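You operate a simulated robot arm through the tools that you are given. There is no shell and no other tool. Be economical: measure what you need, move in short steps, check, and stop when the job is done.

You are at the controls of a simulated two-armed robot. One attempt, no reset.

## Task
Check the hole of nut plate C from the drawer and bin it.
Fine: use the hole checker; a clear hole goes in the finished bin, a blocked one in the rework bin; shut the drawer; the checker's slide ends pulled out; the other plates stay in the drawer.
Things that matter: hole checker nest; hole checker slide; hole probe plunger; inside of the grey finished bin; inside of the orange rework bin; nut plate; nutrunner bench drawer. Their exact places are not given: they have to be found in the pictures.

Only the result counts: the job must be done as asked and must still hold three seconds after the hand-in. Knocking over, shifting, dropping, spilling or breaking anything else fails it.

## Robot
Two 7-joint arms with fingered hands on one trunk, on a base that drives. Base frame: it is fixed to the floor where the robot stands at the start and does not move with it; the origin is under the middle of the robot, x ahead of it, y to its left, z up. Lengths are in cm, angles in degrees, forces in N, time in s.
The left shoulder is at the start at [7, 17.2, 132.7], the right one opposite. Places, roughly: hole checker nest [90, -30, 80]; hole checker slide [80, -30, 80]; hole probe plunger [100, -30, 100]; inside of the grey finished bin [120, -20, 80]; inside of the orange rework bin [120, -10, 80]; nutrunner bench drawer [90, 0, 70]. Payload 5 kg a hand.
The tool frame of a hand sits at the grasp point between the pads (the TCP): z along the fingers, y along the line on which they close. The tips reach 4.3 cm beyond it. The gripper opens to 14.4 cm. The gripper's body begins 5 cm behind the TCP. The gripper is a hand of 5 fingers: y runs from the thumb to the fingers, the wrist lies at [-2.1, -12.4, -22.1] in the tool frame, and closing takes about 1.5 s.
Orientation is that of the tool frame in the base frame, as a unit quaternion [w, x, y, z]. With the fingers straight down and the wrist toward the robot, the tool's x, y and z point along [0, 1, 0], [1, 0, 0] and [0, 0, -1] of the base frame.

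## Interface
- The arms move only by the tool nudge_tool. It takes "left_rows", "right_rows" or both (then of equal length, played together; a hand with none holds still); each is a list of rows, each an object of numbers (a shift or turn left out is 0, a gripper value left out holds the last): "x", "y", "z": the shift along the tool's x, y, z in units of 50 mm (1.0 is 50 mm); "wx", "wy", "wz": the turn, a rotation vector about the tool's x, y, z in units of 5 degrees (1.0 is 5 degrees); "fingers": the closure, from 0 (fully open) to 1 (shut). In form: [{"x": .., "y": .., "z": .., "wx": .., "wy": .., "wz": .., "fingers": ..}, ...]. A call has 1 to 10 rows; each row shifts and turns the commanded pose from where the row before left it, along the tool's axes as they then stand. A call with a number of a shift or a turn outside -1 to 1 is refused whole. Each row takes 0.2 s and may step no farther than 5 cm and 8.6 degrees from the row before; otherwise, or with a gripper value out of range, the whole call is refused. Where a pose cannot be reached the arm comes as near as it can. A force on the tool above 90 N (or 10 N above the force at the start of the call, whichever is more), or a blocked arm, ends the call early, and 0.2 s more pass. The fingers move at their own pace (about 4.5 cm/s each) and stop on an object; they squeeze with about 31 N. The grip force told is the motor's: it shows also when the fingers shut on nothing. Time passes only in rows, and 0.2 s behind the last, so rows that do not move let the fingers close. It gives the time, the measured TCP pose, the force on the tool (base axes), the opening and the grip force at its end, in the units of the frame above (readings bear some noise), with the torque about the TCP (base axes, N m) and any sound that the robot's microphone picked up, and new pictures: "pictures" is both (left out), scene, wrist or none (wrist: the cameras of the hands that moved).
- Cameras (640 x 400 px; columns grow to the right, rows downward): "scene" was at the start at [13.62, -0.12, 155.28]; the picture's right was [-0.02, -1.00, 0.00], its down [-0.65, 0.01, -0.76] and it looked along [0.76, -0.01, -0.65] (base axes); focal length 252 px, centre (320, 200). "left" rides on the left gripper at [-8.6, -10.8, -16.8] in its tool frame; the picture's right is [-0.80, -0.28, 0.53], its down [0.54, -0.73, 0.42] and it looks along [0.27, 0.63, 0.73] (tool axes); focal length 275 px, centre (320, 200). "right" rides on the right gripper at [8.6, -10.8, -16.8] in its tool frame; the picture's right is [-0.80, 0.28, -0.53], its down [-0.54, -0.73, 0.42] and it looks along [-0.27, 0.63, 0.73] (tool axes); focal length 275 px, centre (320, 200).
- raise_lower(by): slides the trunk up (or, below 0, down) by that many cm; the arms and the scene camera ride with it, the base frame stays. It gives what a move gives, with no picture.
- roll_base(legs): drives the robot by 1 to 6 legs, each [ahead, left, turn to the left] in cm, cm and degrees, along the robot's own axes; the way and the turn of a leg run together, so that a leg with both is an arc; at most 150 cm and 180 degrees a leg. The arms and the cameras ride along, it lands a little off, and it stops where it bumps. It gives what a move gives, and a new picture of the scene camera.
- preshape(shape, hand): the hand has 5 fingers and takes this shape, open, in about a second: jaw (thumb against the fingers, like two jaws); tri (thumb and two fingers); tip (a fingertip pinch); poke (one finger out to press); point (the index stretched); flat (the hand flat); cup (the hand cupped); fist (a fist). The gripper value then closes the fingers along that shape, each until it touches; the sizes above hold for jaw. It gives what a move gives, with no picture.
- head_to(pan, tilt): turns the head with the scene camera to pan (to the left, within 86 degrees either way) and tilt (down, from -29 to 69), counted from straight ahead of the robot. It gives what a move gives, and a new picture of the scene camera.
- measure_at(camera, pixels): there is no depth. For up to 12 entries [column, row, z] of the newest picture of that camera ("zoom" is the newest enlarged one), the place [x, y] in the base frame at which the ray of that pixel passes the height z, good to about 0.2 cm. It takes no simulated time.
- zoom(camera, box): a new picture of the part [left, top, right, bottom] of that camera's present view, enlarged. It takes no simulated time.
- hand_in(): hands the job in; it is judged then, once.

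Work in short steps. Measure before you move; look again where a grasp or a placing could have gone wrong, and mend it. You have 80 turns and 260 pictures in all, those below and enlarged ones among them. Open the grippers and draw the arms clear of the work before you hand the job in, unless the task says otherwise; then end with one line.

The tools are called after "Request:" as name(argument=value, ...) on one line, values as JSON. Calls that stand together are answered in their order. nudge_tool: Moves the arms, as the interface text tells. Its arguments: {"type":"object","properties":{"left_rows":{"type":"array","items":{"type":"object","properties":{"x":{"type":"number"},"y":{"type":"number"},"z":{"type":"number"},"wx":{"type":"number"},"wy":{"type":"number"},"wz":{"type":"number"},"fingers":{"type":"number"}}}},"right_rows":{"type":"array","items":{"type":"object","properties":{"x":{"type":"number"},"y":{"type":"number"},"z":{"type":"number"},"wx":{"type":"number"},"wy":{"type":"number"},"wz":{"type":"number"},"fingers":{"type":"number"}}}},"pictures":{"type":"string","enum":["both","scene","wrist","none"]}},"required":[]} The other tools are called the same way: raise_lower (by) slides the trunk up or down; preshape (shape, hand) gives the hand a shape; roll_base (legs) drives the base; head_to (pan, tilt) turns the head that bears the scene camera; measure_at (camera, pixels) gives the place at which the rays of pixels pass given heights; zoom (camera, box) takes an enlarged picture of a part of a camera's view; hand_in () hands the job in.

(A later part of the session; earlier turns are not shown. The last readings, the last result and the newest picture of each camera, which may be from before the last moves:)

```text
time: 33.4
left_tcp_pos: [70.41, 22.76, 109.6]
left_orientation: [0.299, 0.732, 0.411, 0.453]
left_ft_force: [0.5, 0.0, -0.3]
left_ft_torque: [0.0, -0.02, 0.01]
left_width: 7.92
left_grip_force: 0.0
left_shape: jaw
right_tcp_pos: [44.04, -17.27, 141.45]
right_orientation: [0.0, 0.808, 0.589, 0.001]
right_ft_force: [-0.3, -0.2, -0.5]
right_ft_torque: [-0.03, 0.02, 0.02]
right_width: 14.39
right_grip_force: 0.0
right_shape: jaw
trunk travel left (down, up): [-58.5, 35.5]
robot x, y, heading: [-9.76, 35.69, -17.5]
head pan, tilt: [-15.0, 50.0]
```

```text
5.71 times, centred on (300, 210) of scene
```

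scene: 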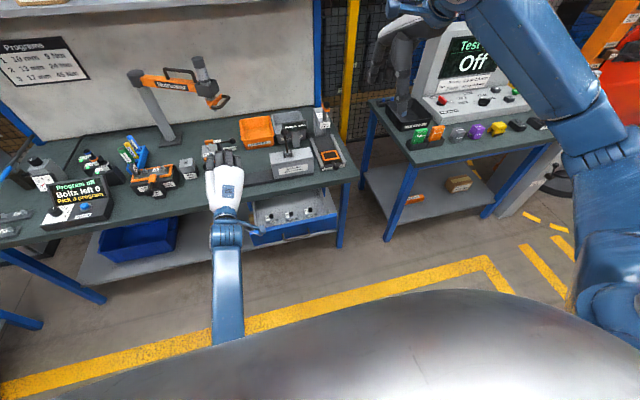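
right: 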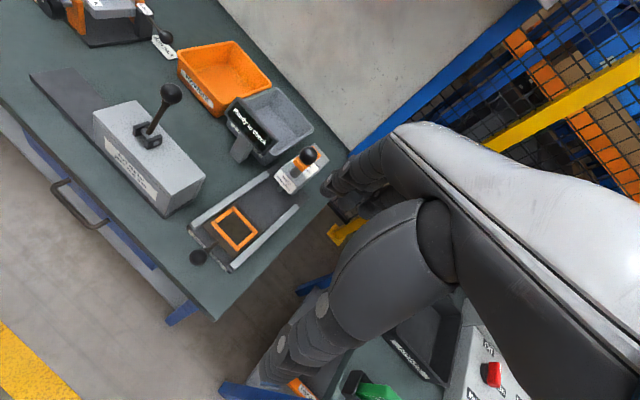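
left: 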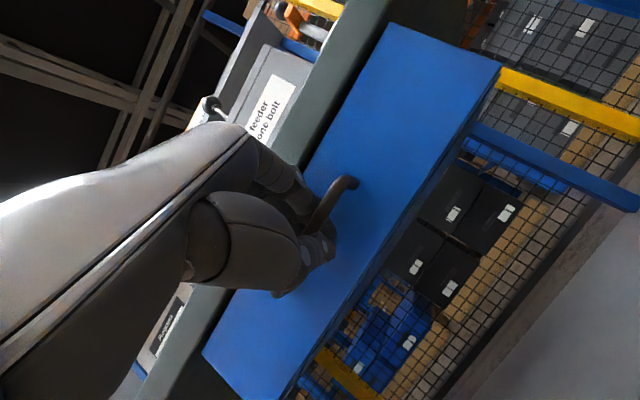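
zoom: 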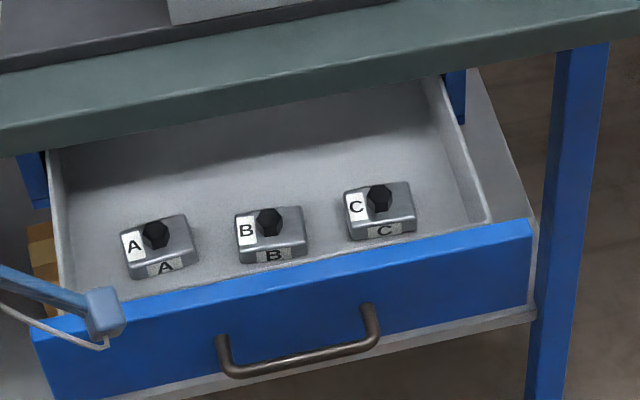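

Measuring plate C (zoom (380,205) centre of top) at candidate heights.

Request:
measure_at(camera="zoom", pixels=[[380, 208, 68], [380, 208, 71], [348, 195, 69], [409, 184, 69], [413, 220, 69], [350, 228, 69], [532, 218, 75], [35, 325, 75], [350, 240, 67], [415, 234, 67], [490, 222, 67]])

```text
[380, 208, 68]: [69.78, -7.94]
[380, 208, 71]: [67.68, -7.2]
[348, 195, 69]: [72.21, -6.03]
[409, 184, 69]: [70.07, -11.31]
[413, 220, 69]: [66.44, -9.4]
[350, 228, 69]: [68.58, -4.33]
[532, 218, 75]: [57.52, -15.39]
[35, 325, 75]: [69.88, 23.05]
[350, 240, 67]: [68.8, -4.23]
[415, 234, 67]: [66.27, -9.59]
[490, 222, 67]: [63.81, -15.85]
```

Plate C is ≈5.5×4 cm at about (69,-7.7). I bring the right hand above it with the tool down, squared to the bench.

Request:
nudge_tool(right_rows=[{"x": 0.336, "y": 0.42, "z": 0.8}, {"x": 0.336, "y": 0.42, "z": 0.8}, {"x": 0.336, "y": 0.42, "z": 0.8}, {"x": 0.336, "y": 0.42, "z": 0.8}, {"x": 0.336, "y": 0.42, "z": 0.8}, {"x": 0.336, "y": 0.42, "z": 0.8}, {"x": 0.336, "y": 0.42, "z": 0.8}, {"x": 0.336, "y": 0.42, "z": 0.8}, {"x": 0.336, "y": 0.42, "z": 0.8}, {"x": 0.336, "y": 0.42, "z": 0.8}], pictures="both")

```text
time: 35.6
left_tcp_pos: [70.57, 22.88, 109.44]
left_orientation: [0.3, 0.732, 0.411, 0.453]
left_ft_force: [0.4, -0.1, -0.6]
left_ft_torque: [0.02, 0.0, 0.0]
left_width: 7.91
left_grip_force: 0.0
left_shape: jaw
right_tcp_pos: [69.38, -7.62, 101.51]
right_orientation: [0.001, 0.808, 0.59, 0.0]
right_ft_force: [0.8, 0.3, 1.2]
right_ft_torque: [0.03, 0.07, 0.03]
right_width: 14.39
right_grip_force: 0.0
right_shape: jaw
trunk travel left (down, up): [-58.5, 35.5]
robot x, y, heading: [-9.68, 35.69, -17.4]
head pan, tilt: [-15.0, 50.0]
```

scene: 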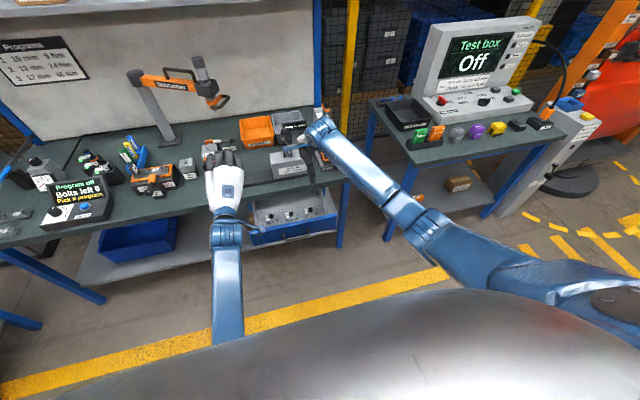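
right: 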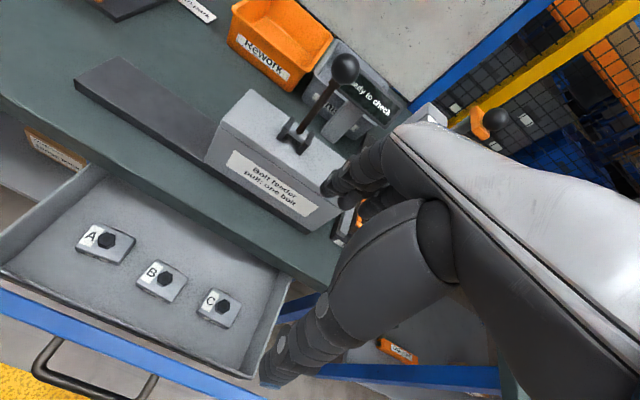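

Request:
zoom(camera="right", box=[120, 220, 340, 360])

```text
2.86 times, centred on (230, 290) of right
```

zoom: 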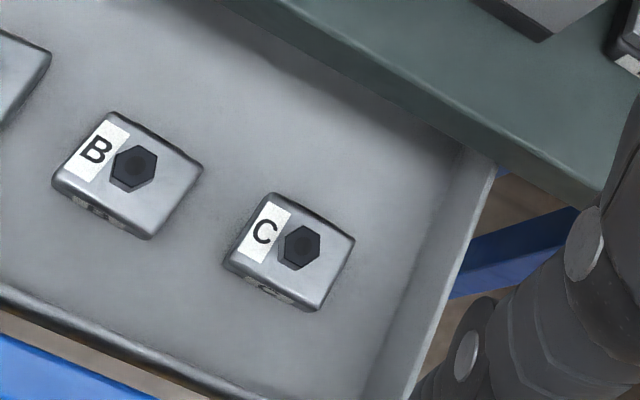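

Request:
measure_at(camera="zoom", pixels=[[293, 248, 67], [293, 248, 69], [293, 248, 71], [275, 193, 69], [355, 238, 69], [313, 305, 69], [230, 255, 69], [225, 265, 67], [300, 12, 80], [600, 195, 80], [440, 325, 75], [5, 300, 75]])

Request:
zoom(camera="scene", box=[250, 175, 350, 245])

```text
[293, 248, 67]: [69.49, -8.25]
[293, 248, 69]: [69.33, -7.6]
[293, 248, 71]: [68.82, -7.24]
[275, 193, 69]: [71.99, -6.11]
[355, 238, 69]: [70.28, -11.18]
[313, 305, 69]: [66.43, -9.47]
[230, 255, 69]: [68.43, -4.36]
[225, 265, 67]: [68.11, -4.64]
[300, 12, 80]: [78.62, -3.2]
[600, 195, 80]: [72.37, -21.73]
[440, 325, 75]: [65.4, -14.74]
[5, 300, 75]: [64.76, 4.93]
```

```text
5.71 times, centred on (300, 210) of scene
```

zoom: 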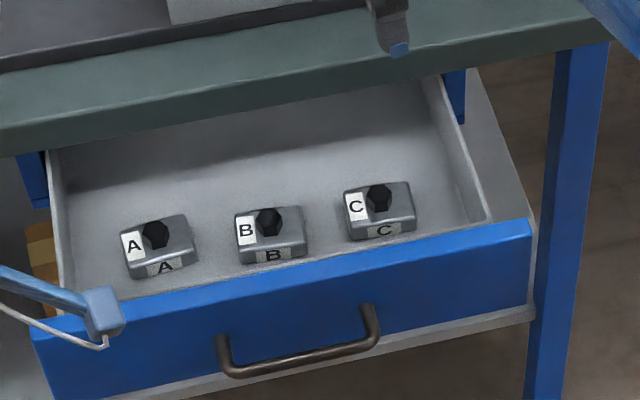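

Plate C: top at z≈69, centre (69.3,-7.8), 5.4×4.1 cm and ~2 cm thick. I tilt 6° to lean away from the bench edge, half close the fingers and descend to z≈81.

Request:
nudge_tool(right_rows=[{"wx": -0.6, "y": -0.1, "fingers": 0.5}, {"wx": -0.6}, {"z": 0.99, "y": -0.104}, {"z": 0.99, "y": -0.104}, {"z": 0.99, "y": -0.104}, {"z": 0.99, "y": -0.104}, {}], pictures="both")

Request:
zoom(camera="right", box=[120, 180, 440, 400])

```text
time: 37.2
left_tcp_pos: [70.28, 22.85, 109.57]
left_orientation: [0.299, 0.731, 0.411, 0.455]
left_ft_force: [-1.3, -0.5, 0.7]
left_ft_torque: [0.02, 0.02, 0.01]
left_width: 7.94
left_grip_force: 0.0
left_shape: jaw
right_tcp_pos: [68.57, -7.57, 81.58]
right_orientation: [0.044, 0.807, 0.589, 0.032]
right_ft_force: [0.4, -0.8, 0.2]
right_ft_torque: [0.01, -0.03, 0.0]
right_width: 7.24
right_grip_force: 0.0
right_shape: jaw
trunk travel left (down, up): [-58.5, 35.5]
robot x, y, heading: [-9.64, 35.74, -17.6]
head pan, tilt: [-15.0, 50.0]
```

scene: 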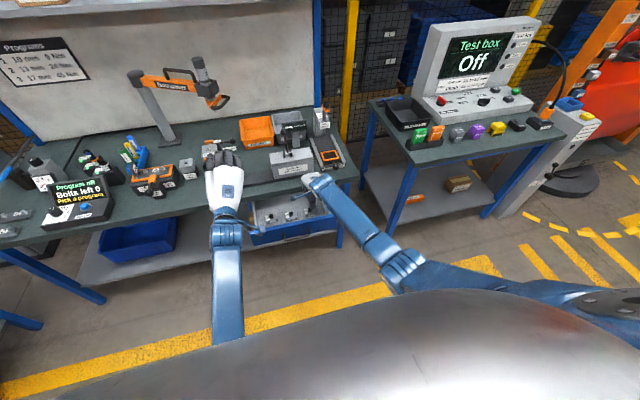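
right: 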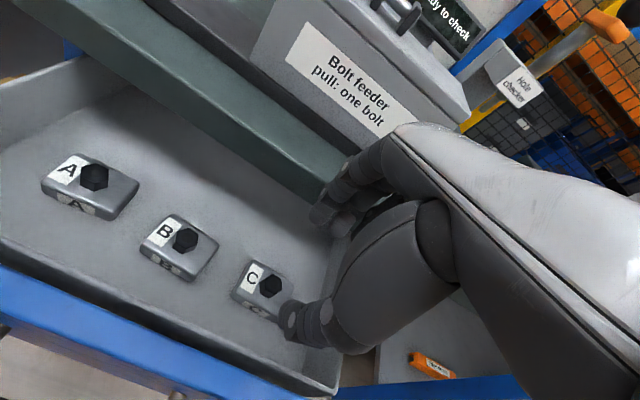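

```text
1.82 times, centred on (280, 290) of right
```

zoom: 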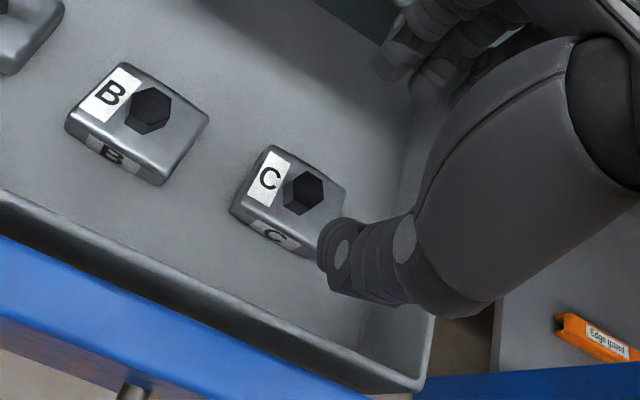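

The hand is lined up over C and clear of the bench edge. I descend to z≈72.3.

Request:
nudge_tool(right_rows=[{"z": 0.46, "y": -0.03}, {"z": 0.46, "y": -0.03}, {"z": 0.46, "y": -0.03}, {"z": 0.46, "y": -0.03}, {}], pictures="wrist")

Request:
zoom(camera="right", box=[200, 180, 440, 380])

Request:
zoom(camera="scene", box=[240, 150, 370, 240])

```text
time: 38.0
left_tcp_pos: [69.23, 22.94, 110.4]
left_orientation: [0.302, 0.731, 0.409, 0.456]
left_ft_force: [1.3, 0.0, -1.0]
left_ft_torque: [0.0, 0.02, 0.02]
left_width: 7.91
left_grip_force: 0.1
left_shape: jaw
right_tcp_pos: [69.26, -7.51, 77.7]
right_orientation: [0.058, 0.804, 0.589, 0.046]
right_ft_force: [-70.4, 21.0, 72.4]
right_ft_torque: [-3.28, -6.25, -1.3]
right_width: 6.53
right_grip_force: 0.1
right_shape: jaw
trunk travel left (down, up): [-58.5, 35.5]
robot x, y, heading: [-10.11, 35.4, -18.1]
head pan, tilt: [-15.0, 50.0]
stopped in row 4 (right hand): the force on the tool passed its limit at 99 N (the readings are from after the stop); the commanded pose is now the measured one
```

right: 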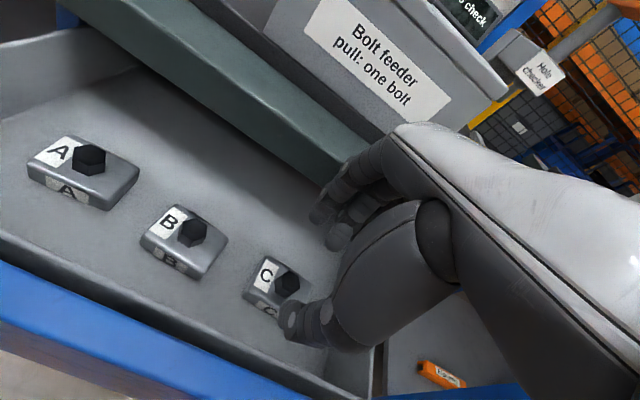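

```text
2.00 times, centred on (320, 280) of right
```

zoom: 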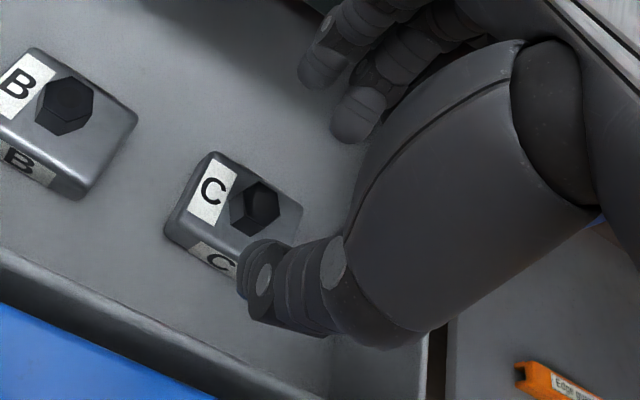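

```text
4.44 times, centred on (305, 195) of scene
```

zoom: 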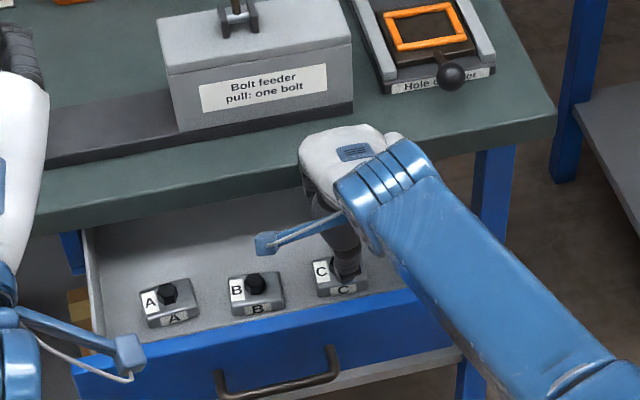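

The knuckles bumped the bench edge (70 N backward) before reaching the plate. I back up and out, then grip the drawer's front panel to pull it further open.

Request:
nudge_tool(right_rows=[{"y": -0.6, "z": -0.6}, {"y": -0.6, "z": -0.3, "wx": 0.5}, {"x": -0.45, "y": -0.35, "wx": 0.5}, {"x": -0.45, "wx": 0.5}, {}], pictures="both")

Request:
zoom(camera="scene", box=[240, 150, 370, 240])

```text
time: 39.2
left_tcp_pos: [69.99, 22.92, 109.81]
left_orientation: [0.3, 0.731, 0.411, 0.454]
left_ft_force: [-0.8, 1.2, 0.5]
left_ft_torque: [0.0, -0.01, 0.0]
left_width: 7.87
left_grip_force: 0.1
left_shape: jaw
right_tcp_pos: [60.18, -9.24, 79.6]
right_orientation: [-0.004, 0.807, 0.59, -0.001]
right_ft_force: [-0.5, 0.9, 0.7]
right_ft_torque: [-0.01, -0.04, 0.0]
right_width: 7.18
right_grip_force: 0.0
right_shape: jaw
trunk travel left (down, up): [-58.5, 35.5]
robot x, y, heading: [-10.15, 35.77, -17.8]
head pan, tilt: [-15.0, 50.0]
```

scene: 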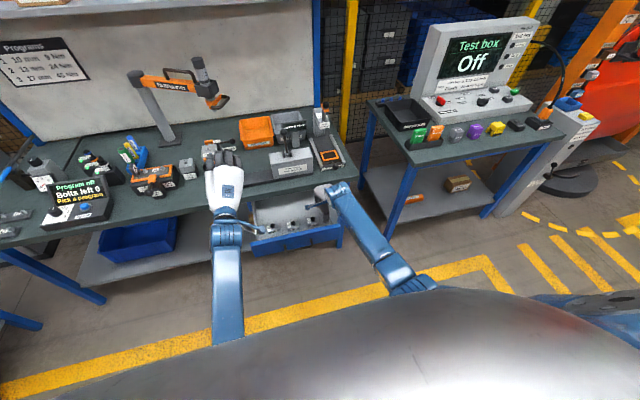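
right: 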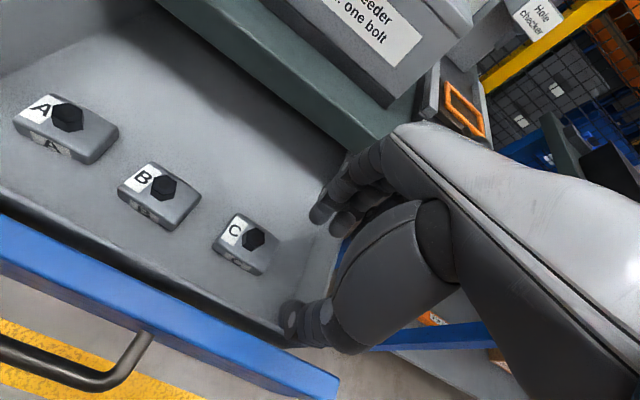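

```text
4.44 times, centred on (305, 195) of scene
```

zoom: 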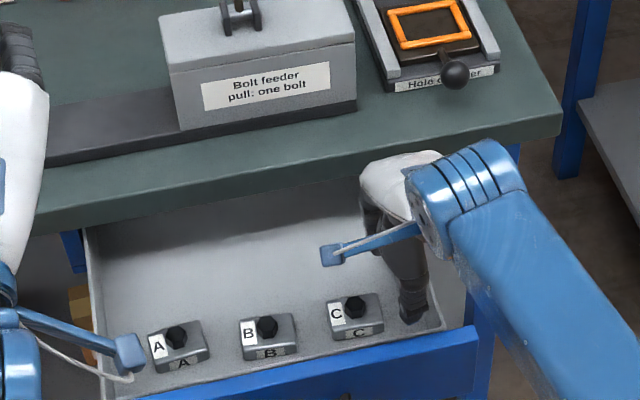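

The drawer came out further as the thumb pushed its panel. I re-measure plate C and the panel.

Request:
measure_at(camera="zoom", pixels=[[326, 300, 69], [378, 294, 69], [384, 325, 69], [333, 332, 69], [478, 326, 75], [140, 398, 75], [355, 308, 69], [563, 130, 80], [40, 230, 80]])

Request:
measure_at(camera="right", pixels=[[241, 241, 69], [338, 380, 75], [0, 215, 75]])

```text
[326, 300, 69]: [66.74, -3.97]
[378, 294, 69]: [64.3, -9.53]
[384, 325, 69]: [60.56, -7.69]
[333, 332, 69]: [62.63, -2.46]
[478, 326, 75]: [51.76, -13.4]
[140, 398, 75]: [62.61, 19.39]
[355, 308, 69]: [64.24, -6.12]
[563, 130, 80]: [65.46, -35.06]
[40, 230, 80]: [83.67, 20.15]
```

```text
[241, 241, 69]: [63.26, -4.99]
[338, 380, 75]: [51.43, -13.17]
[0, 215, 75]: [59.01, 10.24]
```

Request:
nudge_tool(right_rows=[{"z": -0.5}, {"x": 0.42, "y": 0.22, "z": -0.3}, {"x": 0.42, "y": 0.22}, {}], pictures="wrist")

Request:
zoom(camera="right", box=[180, 180, 400, 360])

```text
time: 40.2
left_tcp_pos: [70.19, 22.65, 109.72]
left_orientation: [0.3, 0.732, 0.41, 0.454]
left_ft_force: [0.2, -0.5, 0.0]
left_ft_torque: [-0.03, 0.0, 0.02]
left_width: 7.9
left_grip_force: 0.0
left_shape: jaw
right_tcp_pos: [63.76, -6.25, 83.68]
right_orientation: [-0.004, 0.808, 0.59, -0.001]
right_ft_force: [-0.2, 0.9, -0.4]
right_ft_torque: [0.01, 0.01, -0.03]
right_width: 7.2
right_grip_force: 0.1
right_shape: jaw
trunk travel left (down, up): [-58.5, 35.5]
robot x, y, heading: [-9.73, 35.4, -17.7]
head pan, tilt: [-15.0, 50.0]
```

right: 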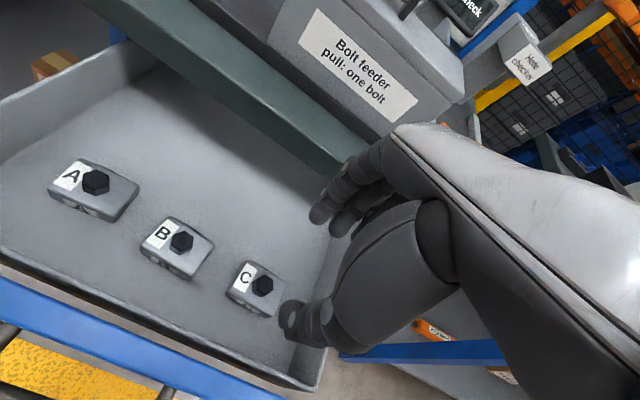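

```text
2.22 times, centred on (290, 270) of right
```

zoom: 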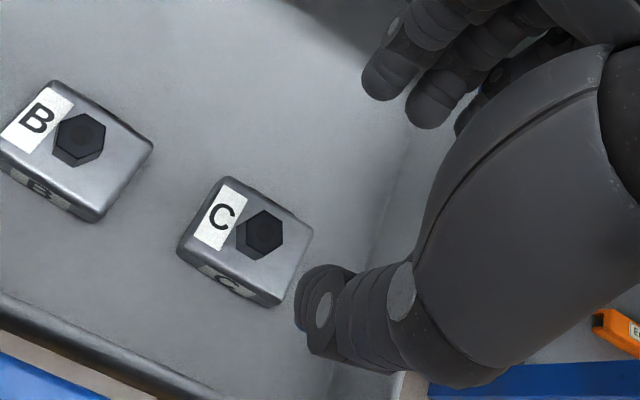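

Request:
measure_at(camera="zoom", pixels=[[228, 178, 69], [313, 230, 69], [272, 300, 69], [182, 247, 69], [250, 238, 69]])

```text
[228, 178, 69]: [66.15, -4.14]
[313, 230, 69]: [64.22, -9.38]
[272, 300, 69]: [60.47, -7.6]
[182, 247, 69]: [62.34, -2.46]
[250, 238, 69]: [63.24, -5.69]
```

C's centre is (63.3,-5.9). I correct by -0.5 cm and descend to z≈72.

Request:
nudge_tool(right_rows=[{"x": 0.04, "y": -0.11, "z": 0.6}, {"z": 0.6}, {"z": 0.6}, {"z": 0.3}, {"z": 0.22}, {}], pictures="wrist")

Request:
zoom(camera="right", box=[180, 180, 400, 360])

Request:
zoom(camera="scene", box=[250, 160, 370, 250])

```text
time: 41.6
left_tcp_pos: [70.22, 22.68, 109.67]
left_orientation: [0.299, 0.732, 0.411, 0.454]
left_ft_force: [0.1, 0.0, -0.2]
left_ft_torque: [0.04, -0.02, 0.02]
left_width: 7.89
left_grip_force: 0.0
left_shape: jaw
right_tcp_pos: [63.12, -5.76, 71.97]
right_orientation: [-0.005, 0.807, 0.591, 0.0]
right_ft_force: [-0.5, -0.5, 0.5]
right_ft_torque: [-0.01, -0.01, -0.02]
right_width: 7.21
right_grip_force: 0.0
right_shape: jaw
trunk travel left (down, up): [-58.5, 35.5]
robot x, y, heading: [-10.02, 35.81, -17.7]
head pan, tilt: [-15.0, 50.0]
```

right: 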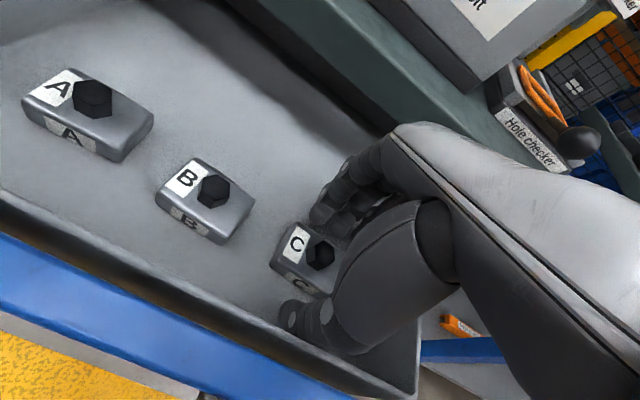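

```text
2.22 times, centred on (290, 270) of right
```

zoom: 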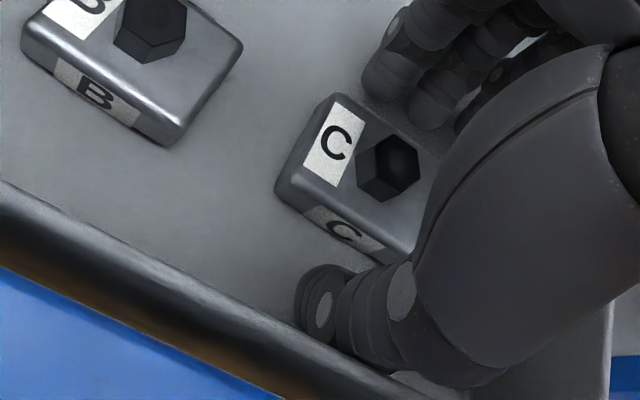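

```text
4.44 times, centred on (310, 205) of scene
```

zoom: 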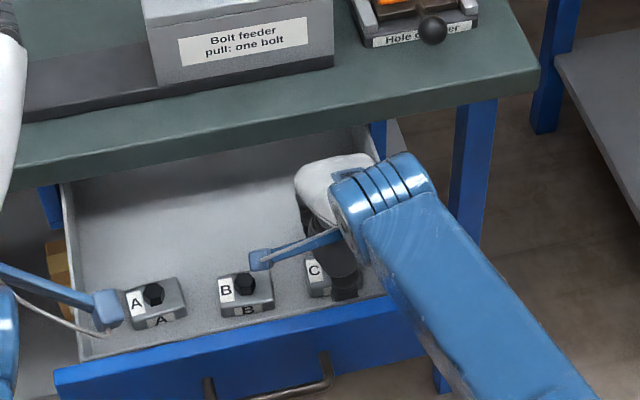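

C sits between thumb and fingers. Closing.

Request:
nudge_tool(right_rows=[{"z": 0.04, "fingers": 1}, {}, {}, {}, {}, {}, {}], pictures="wrist")

Request:
zoom(camera="right", box=[180, 180, 400, 360])

```text
time: 43.2
left_tcp_pos: [70.19, 22.65, 109.81]
left_orientation: [0.299, 0.731, 0.411, 0.455]
left_ft_force: [-0.4, -0.9, -0.4]
left_ft_torque: [-0.02, 0.03, 0.01]
left_width: 7.88
left_grip_force: 0.1
left_shape: jaw
right_tcp_pos: [63.09, -5.78, 71.65]
right_orientation: [-0.004, 0.808, 0.59, 0.0]
right_ft_force: [-1.1, -0.4, 0.2]
right_ft_torque: [0.0, -0.01, 0.0]
right_width: 4.07
right_grip_force: 30.7
right_shape: jaw
trunk travel left (down, up): [-58.5, 35.5]
robot x, y, heading: [-9.6, 35.55, -18.1]
head pan, tilt: [-15.0, 50.0]
```

right: 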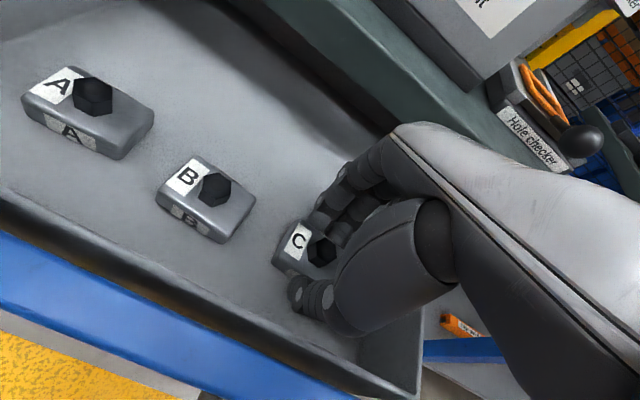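

```text
2.22 times, centred on (290, 270) of right
```

zoom: 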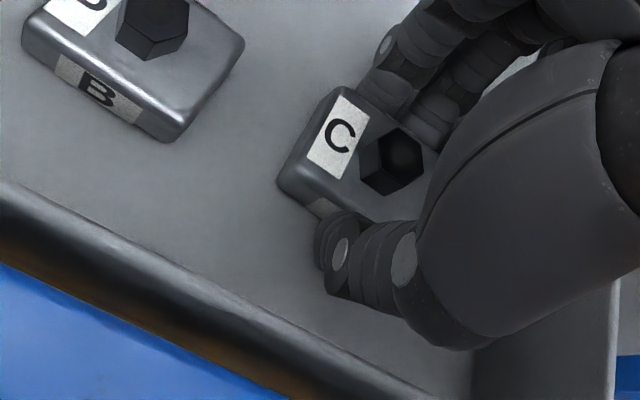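

Grip holds (4.07 cm, 31 N). I lift C straight up 40 cm, with the left hand rising 15 cm at the end.

Request:
nudge_tool(right_rows=[{"z": -0.5}, {"z": -1}, {"z": -1}, {"z": -1}, {"z": -1}, {"z": -1}, {"z": -1}, {"z": -1}, {"z": -0.5}], left_rows=[{}, {}, {}, {}, {}, {"x": 0.4, "y": 0.8, "z": -0.4}, {"x": 0.4, "y": 0.8, "z": -0.4}, {"x": 0.4, "y": 0.8, "z": -0.4}, {}], pictures="both")

```text
time: 45.2
left_tcp_pos: [70.34, 22.56, 124.29]
left_orientation: [0.3, 0.732, 0.41, 0.454]
left_ft_force: [0.1, -0.1, 0.5]
left_ft_torque: [0.02, 0.0, 0.0]
left_width: 7.92
left_grip_force: 0.0
left_shape: jaw
right_tcp_pos: [63.5, -5.96, 111.78]
right_orientation: [-0.004, 0.807, 0.591, -0.002]
right_ft_force: [-0.3, -0.1, -4.1]
right_ft_torque: [-0.01, 0.0, -0.01]
right_width: 4.08
right_grip_force: 30.7
right_shape: jaw
trunk travel left (down, up): [-58.5, 35.5]
robot x, y, heading: [-10.13, 35.26, -17.7]
head pan, tilt: [-15.0, 50.0]
```

scene: 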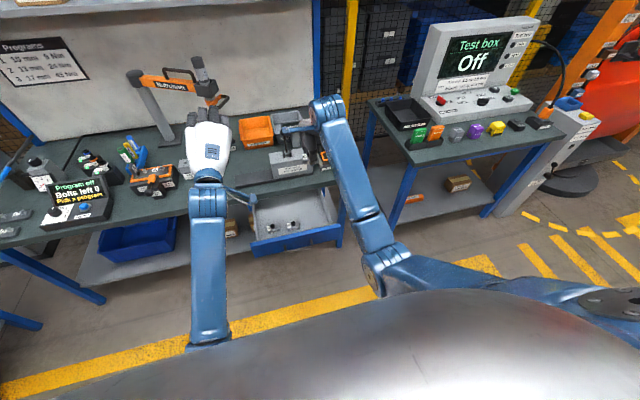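
right: 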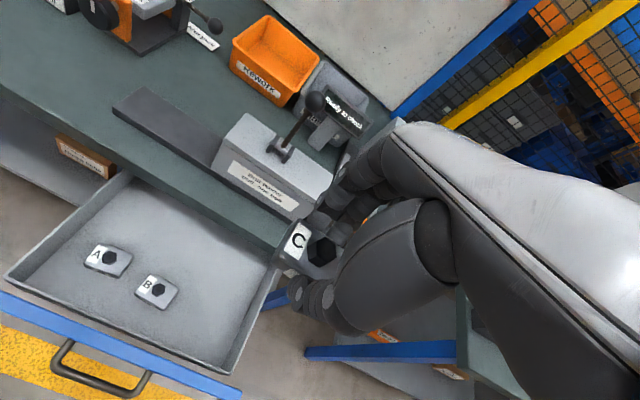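
left: 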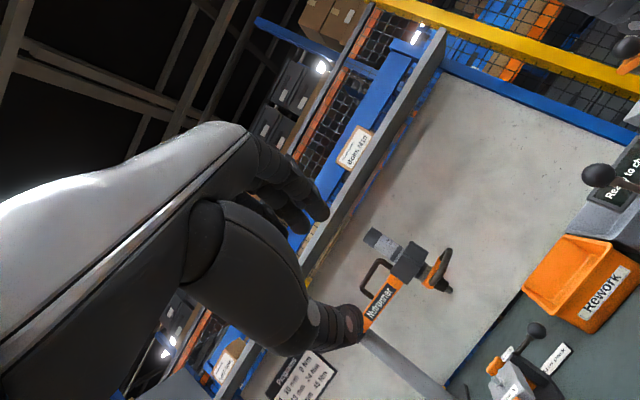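

C is held, label up. I drive right 18 and forward 18 cm to bring the hand near the checker.

Request:
roll_base(legs=[[0, -18, 0], [18, 0, 0]])

Request:
head_to(pan=-15, tilt=55)

Request:
zoom(camera="scene", box=[220, 20, 440, 220])

Request:
zoom(camera="right", box=[100, 0, 640, 400])

```text
time: 47.8
left_tcp_pos: [81.62, -0.04, 124.53]
left_orientation: [0.3, 0.731, 0.411, 0.455]
left_ft_force: [-0.4, 0.1, 0.3]
left_ft_torque: [-0.06, -0.01, -0.03]
left_width: 7.92
left_grip_force: 0.0
left_shape: jaw
right_tcp_pos: [74.73, -28.41, 111.95]
right_orientation: [-0.003, 0.807, 0.59, -0.001]
right_ft_force: [-0.3, 0.9, -2.8]
right_ft_torque: [-0.02, -0.01, -0.02]
right_width: 4.07
right_grip_force: 30.9
right_shape: jaw
trunk travel left (down, up): [-58.5, 35.5]
robot x, y, heading: [1.71, 12.98, -17.7]
head pan, tilt: [-15.0, 50.0]
```

scene: 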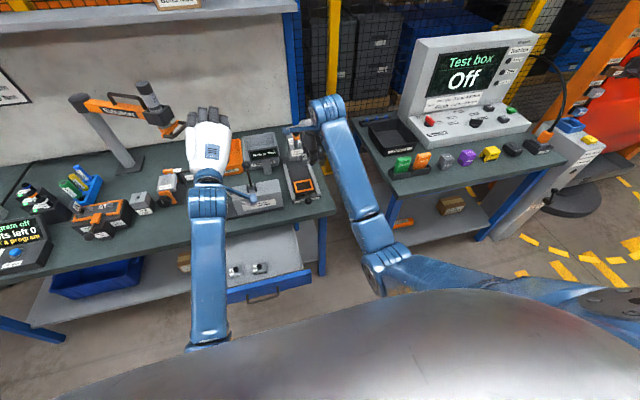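

```text
time: 48.5
left_tcp_pos: [81.75, -0.15, 124.33]
left_orientation: [0.3, 0.732, 0.411, 0.454]
left_ft_force: [-0.1, -0.3, -0.5]
left_ft_torque: [-0.01, -0.01, -0.01]
left_width: 7.9
left_grip_force: 0.1
left_shape: jaw
right_tcp_pos: [75.09, -28.54, 111.66]
right_orientation: [-0.003, 0.807, 0.59, -0.001]
right_ft_force: [-0.5, 1.4, -3.1]
right_ft_torque: [0.02, 0.0, -0.02]
right_width: 4.07
right_grip_force: 30.7
right_shape: jaw
trunk travel left (down, up): [-58.5, 35.5]
robot x, y, heading: [1.49, 12.87, -17.5]
head pan, tilt: [-15.0, 55.0]
```

scene: 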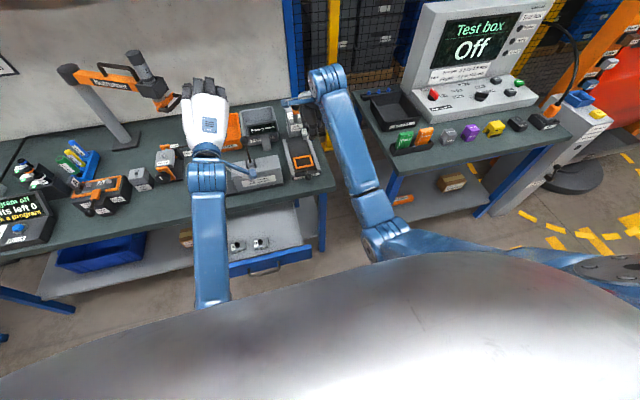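

```text
2.00 times, centred on (330, 120) of scene
```

zoom: 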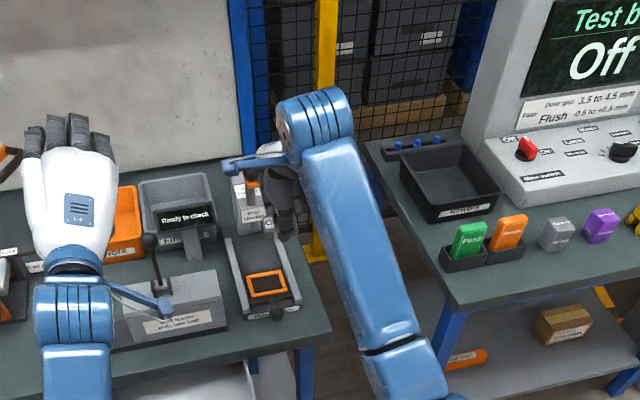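

```text
1.00 times, centred on (370, 200) of right (not enlarged: the box is as wide or as high as the picture)
```

zoom: 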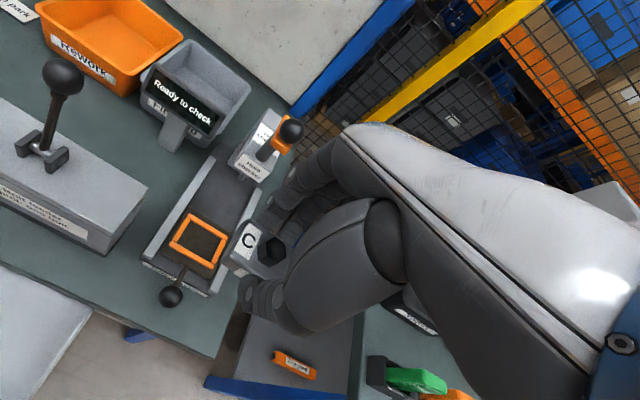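

Request:
zoom(camera="right", box=[180, 100, 380, 320])

Request:
measure_at(camera="zoom", pixels=[[0, 0, 84]])

Request:
zoom(camera="scene", box=[260, 90, 340, 190])

```text
1.82 times, centred on (280, 210) of right
```

zoom: 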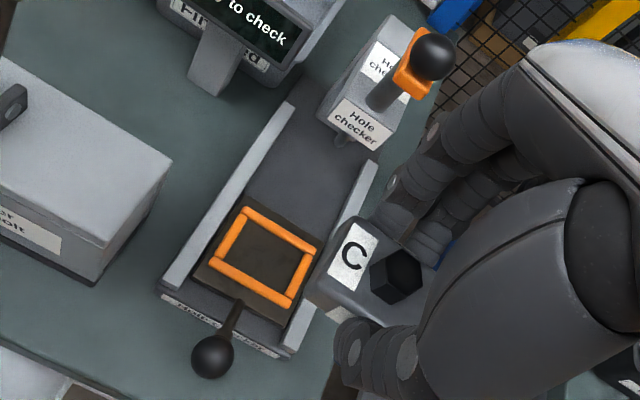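

```text
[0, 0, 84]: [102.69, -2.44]
```

```text
4.00 times, centred on (300, 140) of scene
```

zoom: 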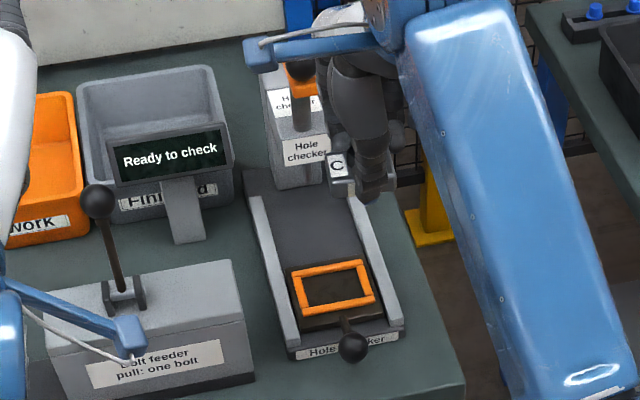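

Request:
measure_at(camera="right", pixels=[[249.8, 241.3, 82], [249.8, 241.3, 84], [249.8, 241.3, 86], [237.7, 213.8, 84], [280, 237.5, 84], [262.4, 268.8, 84], [219.6, 244.6, 84], [219.8, 291.3, 85], [343.4, 129.7, 108]])

Request:
measure_at(camera="zoom", pixels=[[334, 287, 82], [334, 287, 84], [334, 287, 86], [290, 268, 84], [366, 258, 84], [376, 305, 84], [303, 316, 84], [352, 346, 85], [301, 70, 108]])

```text
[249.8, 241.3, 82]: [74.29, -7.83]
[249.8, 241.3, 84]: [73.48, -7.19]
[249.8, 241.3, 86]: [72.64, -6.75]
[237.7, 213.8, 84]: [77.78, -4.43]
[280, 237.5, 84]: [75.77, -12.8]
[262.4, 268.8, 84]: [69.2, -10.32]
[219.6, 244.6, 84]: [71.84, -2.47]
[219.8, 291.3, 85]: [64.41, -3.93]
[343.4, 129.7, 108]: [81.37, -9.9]
```

```text
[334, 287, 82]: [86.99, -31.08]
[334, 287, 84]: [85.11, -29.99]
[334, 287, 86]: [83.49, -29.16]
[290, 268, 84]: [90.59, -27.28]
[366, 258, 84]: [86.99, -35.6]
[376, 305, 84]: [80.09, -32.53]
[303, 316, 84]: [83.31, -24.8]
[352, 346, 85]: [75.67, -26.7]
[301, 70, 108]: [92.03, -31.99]
```

The plain right picture was stale; I re-zoom and measure there.

Request:
zoom(camera="right", box=[180, 100, 380, 320])

Request:
measure_at(camera="zoom", pixels=[[265, 257, 82], [265, 257, 84], [265, 257, 86], [243, 207, 84], [320, 250, 84], [288, 307, 84], [210, 263, 84], [213, 356, 85], [435, 56, 108], [372, 220, 110], [320, 290, 110]])

```text
1.82 times, centred on (280, 210) of right
```

zoom: 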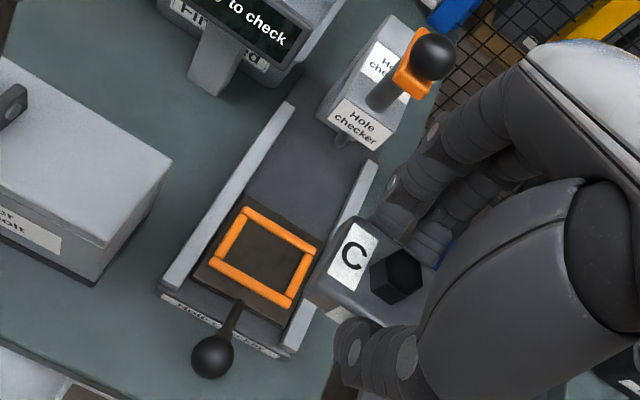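

```text
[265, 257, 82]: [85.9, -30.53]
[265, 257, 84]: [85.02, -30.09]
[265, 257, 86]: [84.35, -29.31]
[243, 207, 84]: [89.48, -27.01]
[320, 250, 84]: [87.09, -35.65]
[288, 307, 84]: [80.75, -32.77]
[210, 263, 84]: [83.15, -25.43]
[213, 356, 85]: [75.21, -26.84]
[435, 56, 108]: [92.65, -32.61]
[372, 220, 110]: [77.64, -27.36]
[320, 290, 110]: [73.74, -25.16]
```

Nest frame: top z≈84, centre (85.1,-30). Now I check how far the checker's post stands behind the nest, using the label's lower corners in both views.

Request:
measure_at(camera="zoom", pixels=[[328, 118, 88], [328, 118, 94], [372, 152, 88], [372, 152, 94], [340, 97, 94], [340, 97, 100], [345, 215, 109], [318, 290, 109]])

Request:
zoom(camera="scene", box=[260, 90, 340, 190])

Request:
measure_at(camera="zoom", pixels=[[285, 165, 88], [285, 165, 94], [327, 160, 88], [327, 160, 94], [285, 143, 94], [285, 143, 100], [248, 198, 82], [295, 345, 82], [345, 195, 82], [400, 325, 82]])

```text
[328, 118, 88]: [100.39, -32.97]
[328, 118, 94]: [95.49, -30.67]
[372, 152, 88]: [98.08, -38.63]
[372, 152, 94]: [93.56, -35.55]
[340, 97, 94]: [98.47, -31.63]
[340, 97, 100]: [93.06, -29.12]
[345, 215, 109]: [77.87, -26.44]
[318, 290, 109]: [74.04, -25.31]
```

```text
4.00 times, centred on (300, 140) of scene
```

zoom: 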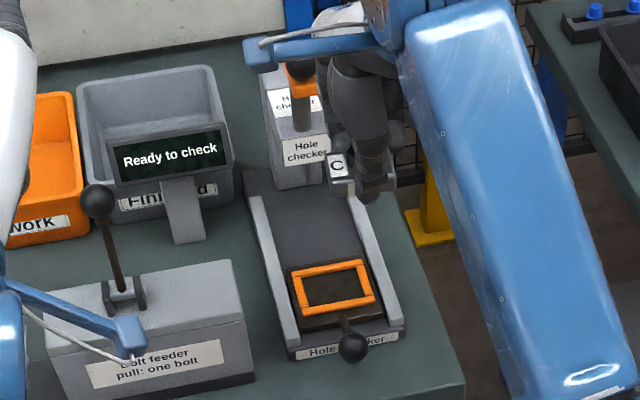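

```text
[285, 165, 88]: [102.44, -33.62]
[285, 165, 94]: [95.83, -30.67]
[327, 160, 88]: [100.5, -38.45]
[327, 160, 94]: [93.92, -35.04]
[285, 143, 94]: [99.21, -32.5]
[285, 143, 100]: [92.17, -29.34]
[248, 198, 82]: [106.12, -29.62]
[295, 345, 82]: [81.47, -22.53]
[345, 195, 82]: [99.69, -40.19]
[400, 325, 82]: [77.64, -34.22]
```

The head's front is ~10 cm behind the nest centre, so the hand fits. I move above the nest to TCP z≈95.

Request:
nudge_tool(right_rows=[{"x": 0.08, "y": 0.5, "z": 0.4}, {"x": 0.08, "y": 0.5, "z": 0.7}, {"x": 0.08, "y": 0.5, "z": 0.7}, {"x": 0.08, "y": 0.48, "z": 0.7}, {"z": 0.8}, {}], pictures="both")

Request:
zoom(camera="right", box=[200, 130, 400, 330])

Request:
zoom(camera="scene", box=[260, 90, 340, 190])

```text
time: 49.9
left_tcp_pos: [81.79, -0.22, 124.4]
left_orientation: [0.3, 0.732, 0.41, 0.454]
left_ft_force: [-1.1, 1.0, 0.4]
left_ft_torque: [0.02, -0.01, 0.0]
left_width: 7.9
left_grip_force: 0.0
left_shape: jaw
right_tcp_pos: [84.85, -29.88, 95.07]
right_orientation: [-0.004, 0.808, 0.59, -0.001]
right_ft_force: [-0.6, 0.2, -3.2]
right_ft_torque: [-0.02, -0.03, 0.0]
right_width: 4.1
right_grip_force: 31.1
right_shape: jaw
trunk travel left (down, up): [-58.5, 35.5]
robot x, y, heading: [1.71, 13.06, -17.8]
head pan, tilt: [-15.0, 55.0]
```

scene: 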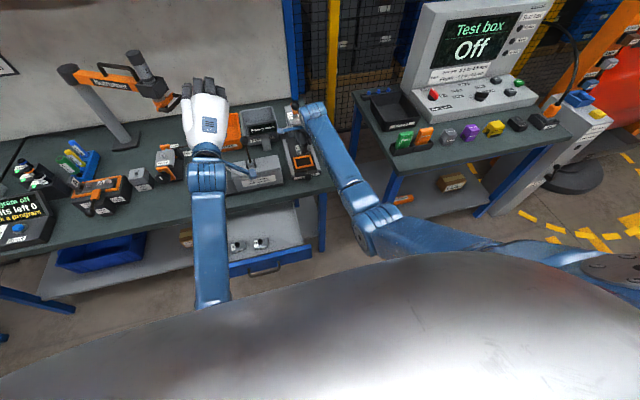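
right: 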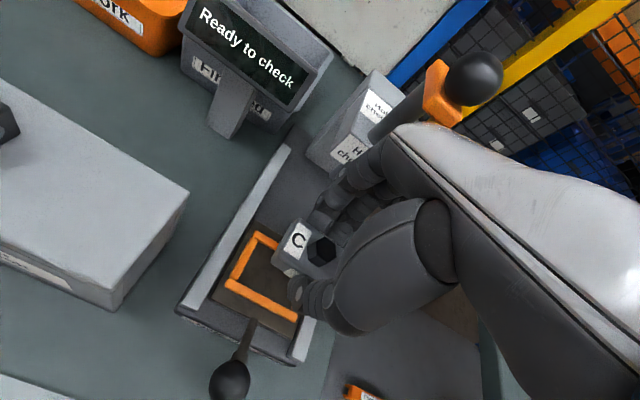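

```text
2.00 times, centred on (300, 230) of right
```

zoom: 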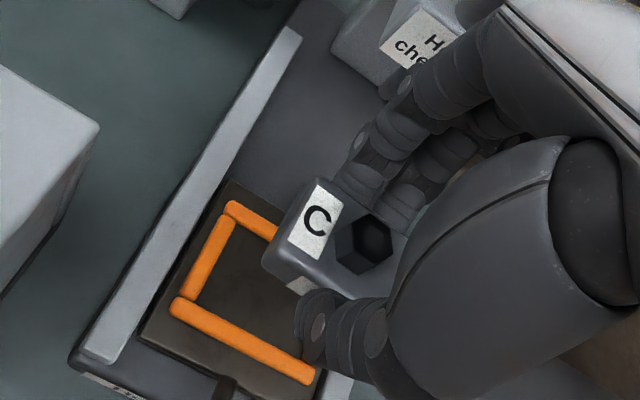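

```text
4.00 times, centred on (300, 140) of scene
```

zoom: 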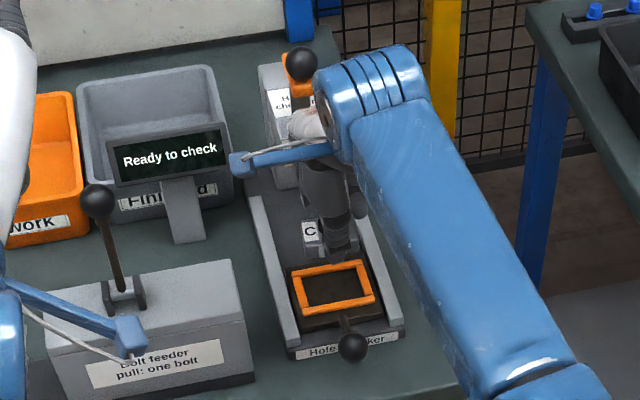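

Request:
zoom(camera="right", box=[200, 130, 400, 330])

Request:
measure_at(camera="zoom", pixels=[[194, 298, 84], [310, 362, 84], [240, 226, 84], [228, 203, 84], [172, 303, 84], [308, 384, 84], [318, 180, 92.4], [265, 257, 92.4]])

Request:
zoom(camera="scene", box=[280, 130, 340, 190])

```text
2.00 times, centred on (300, 230) of right
```

zoom: 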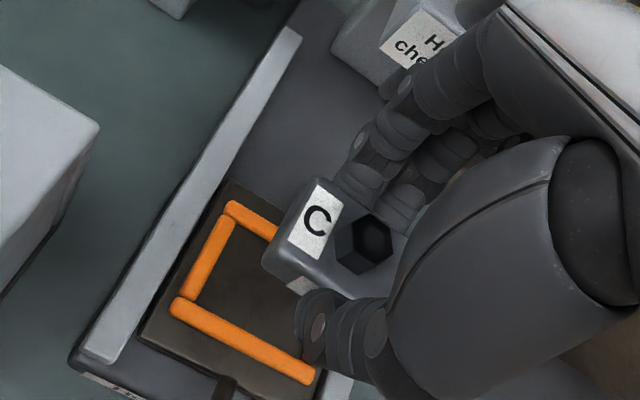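

```text
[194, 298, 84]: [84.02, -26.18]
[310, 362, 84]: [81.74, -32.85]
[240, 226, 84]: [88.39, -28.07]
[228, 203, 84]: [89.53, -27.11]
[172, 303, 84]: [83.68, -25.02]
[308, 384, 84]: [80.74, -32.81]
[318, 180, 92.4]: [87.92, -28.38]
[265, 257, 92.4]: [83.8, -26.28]
```

```text
6.67 times, centred on (310, 160) of scene
```

zoom: 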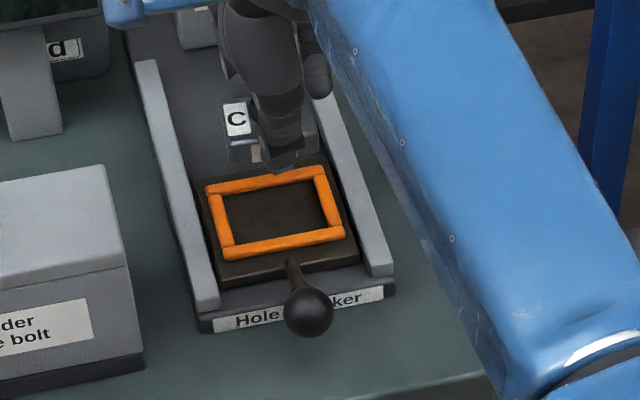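

Request:
measure_at(camera="zoom", pixels=[[226, 193, 84], [314, 181, 84], [327, 228, 84], [236, 244, 84], [206, 185, 84], [326, 168, 84], [345, 236, 84], [222, 256, 84], [308, 313, 85]])

```text
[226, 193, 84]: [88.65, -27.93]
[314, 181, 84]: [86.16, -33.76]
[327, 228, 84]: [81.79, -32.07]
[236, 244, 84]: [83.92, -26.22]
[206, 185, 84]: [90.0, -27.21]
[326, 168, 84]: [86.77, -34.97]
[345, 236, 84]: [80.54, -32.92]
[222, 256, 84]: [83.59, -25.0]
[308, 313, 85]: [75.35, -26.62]
```

Nest inner centre (85.13,-30.0), 6.2×4.7 cm, and the plate is already aligned within ~0.2 cm. I lower until the fingertips come down on the frame.

Request:
nudge_tool(right_rows=[{"y": 0.03, "z": 0.4}, {"z": 0.4}, {"z": 0.3}, {"z": 0.1}, {"z": 0.06}, {}], pictures="wrist")

Request:
zoom(camera="right", box=[220, 150, 380, 310])

Request:
zoom(camera="scene", box=[280, 130, 340, 190])

```text
time: 51.3
left_tcp_pos: [81.84, -0.24, 124.41]
left_orientation: [0.3, 0.732, 0.41, 0.454]
left_ft_force: [-0.1, 0.2, 0.4]
left_ft_torque: [-0.03, 0.01, 0.0]
left_width: 7.93
left_grip_force: 0.1
left_shape: jaw
right_tcp_pos: [84.95, -29.93, 88.89]
right_orientation: [-0.003, 0.807, 0.59, -0.001]
right_ft_force: [-0.2, -0.3, -2.9]
right_ft_torque: [-0.01, 0.02, 0.01]
right_width: 4.06
right_grip_force: 30.6
right_shape: jaw
trunk travel left (down, up): [-58.5, 35.5]
robot x, y, heading: [1.54, 13.19, -17.7]
head pan, tilt: [-15.0, 55.0]
```

right: 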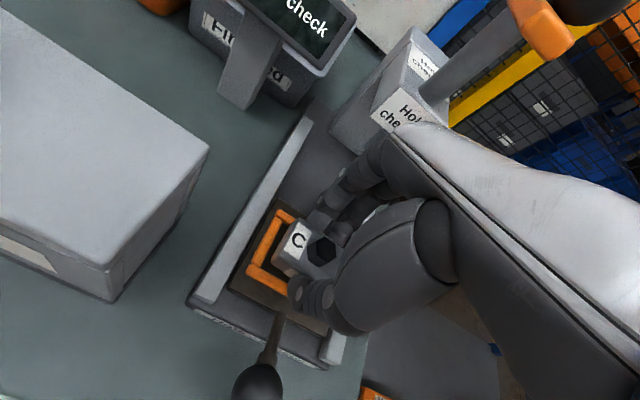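

```text
2.50 times, centred on (300, 230) of right
```

zoom: 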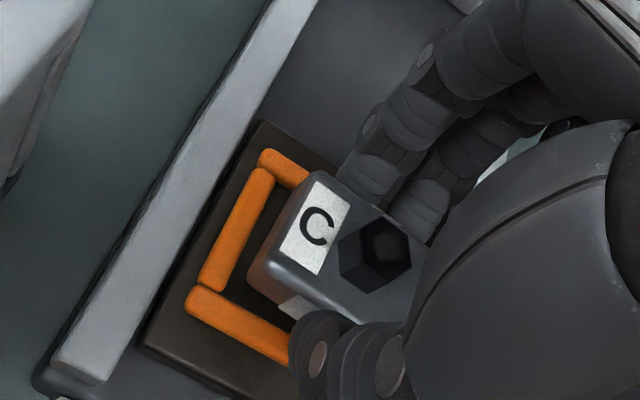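

```text
6.67 times, centred on (310, 160) of scene
```

zoom: 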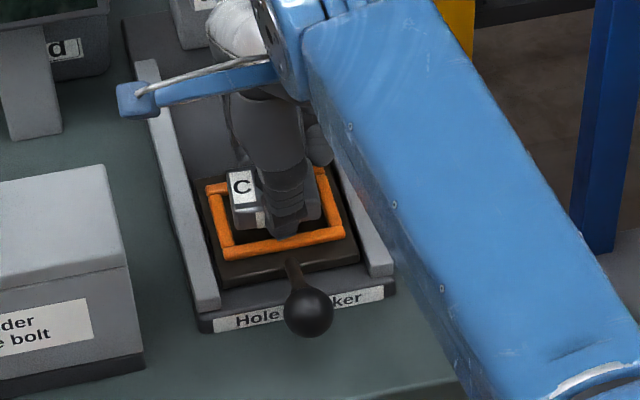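

Well aligned, still no contact. I lower in fine steps.

Request:
nudge_tool(right_rows=[{"z": 0.06}, {"z": 0.05}, {}], pictures="none")

```text
time: 52.1
left_tcp_pos: [81.79, -0.06, 124.25]
left_orientation: [0.3, 0.732, 0.41, 0.454]
left_ft_force: [-0.8, 0.4, 0.1]
left_ft_torque: [-0.01, 0.02, -0.01]
left_width: 7.9
left_grip_force: 0.0
left_shape: jaw
right_tcp_pos: [84.95, -29.98, 88.25]
right_orientation: [-0.003, 0.808, 0.589, -0.001]
right_ft_force: [-0.1, -0.3, -3.3]
right_ft_torque: [0.01, 0.02, 0.01]
right_width: 4.08
right_grip_force: 30.8
right_shape: jaw
trunk travel left (down, up): [-58.5, 35.5]
robot x, y, heading: [2.19, 13.28, -18.0]
head pan, tilt: [-15.0, 55.0]
```

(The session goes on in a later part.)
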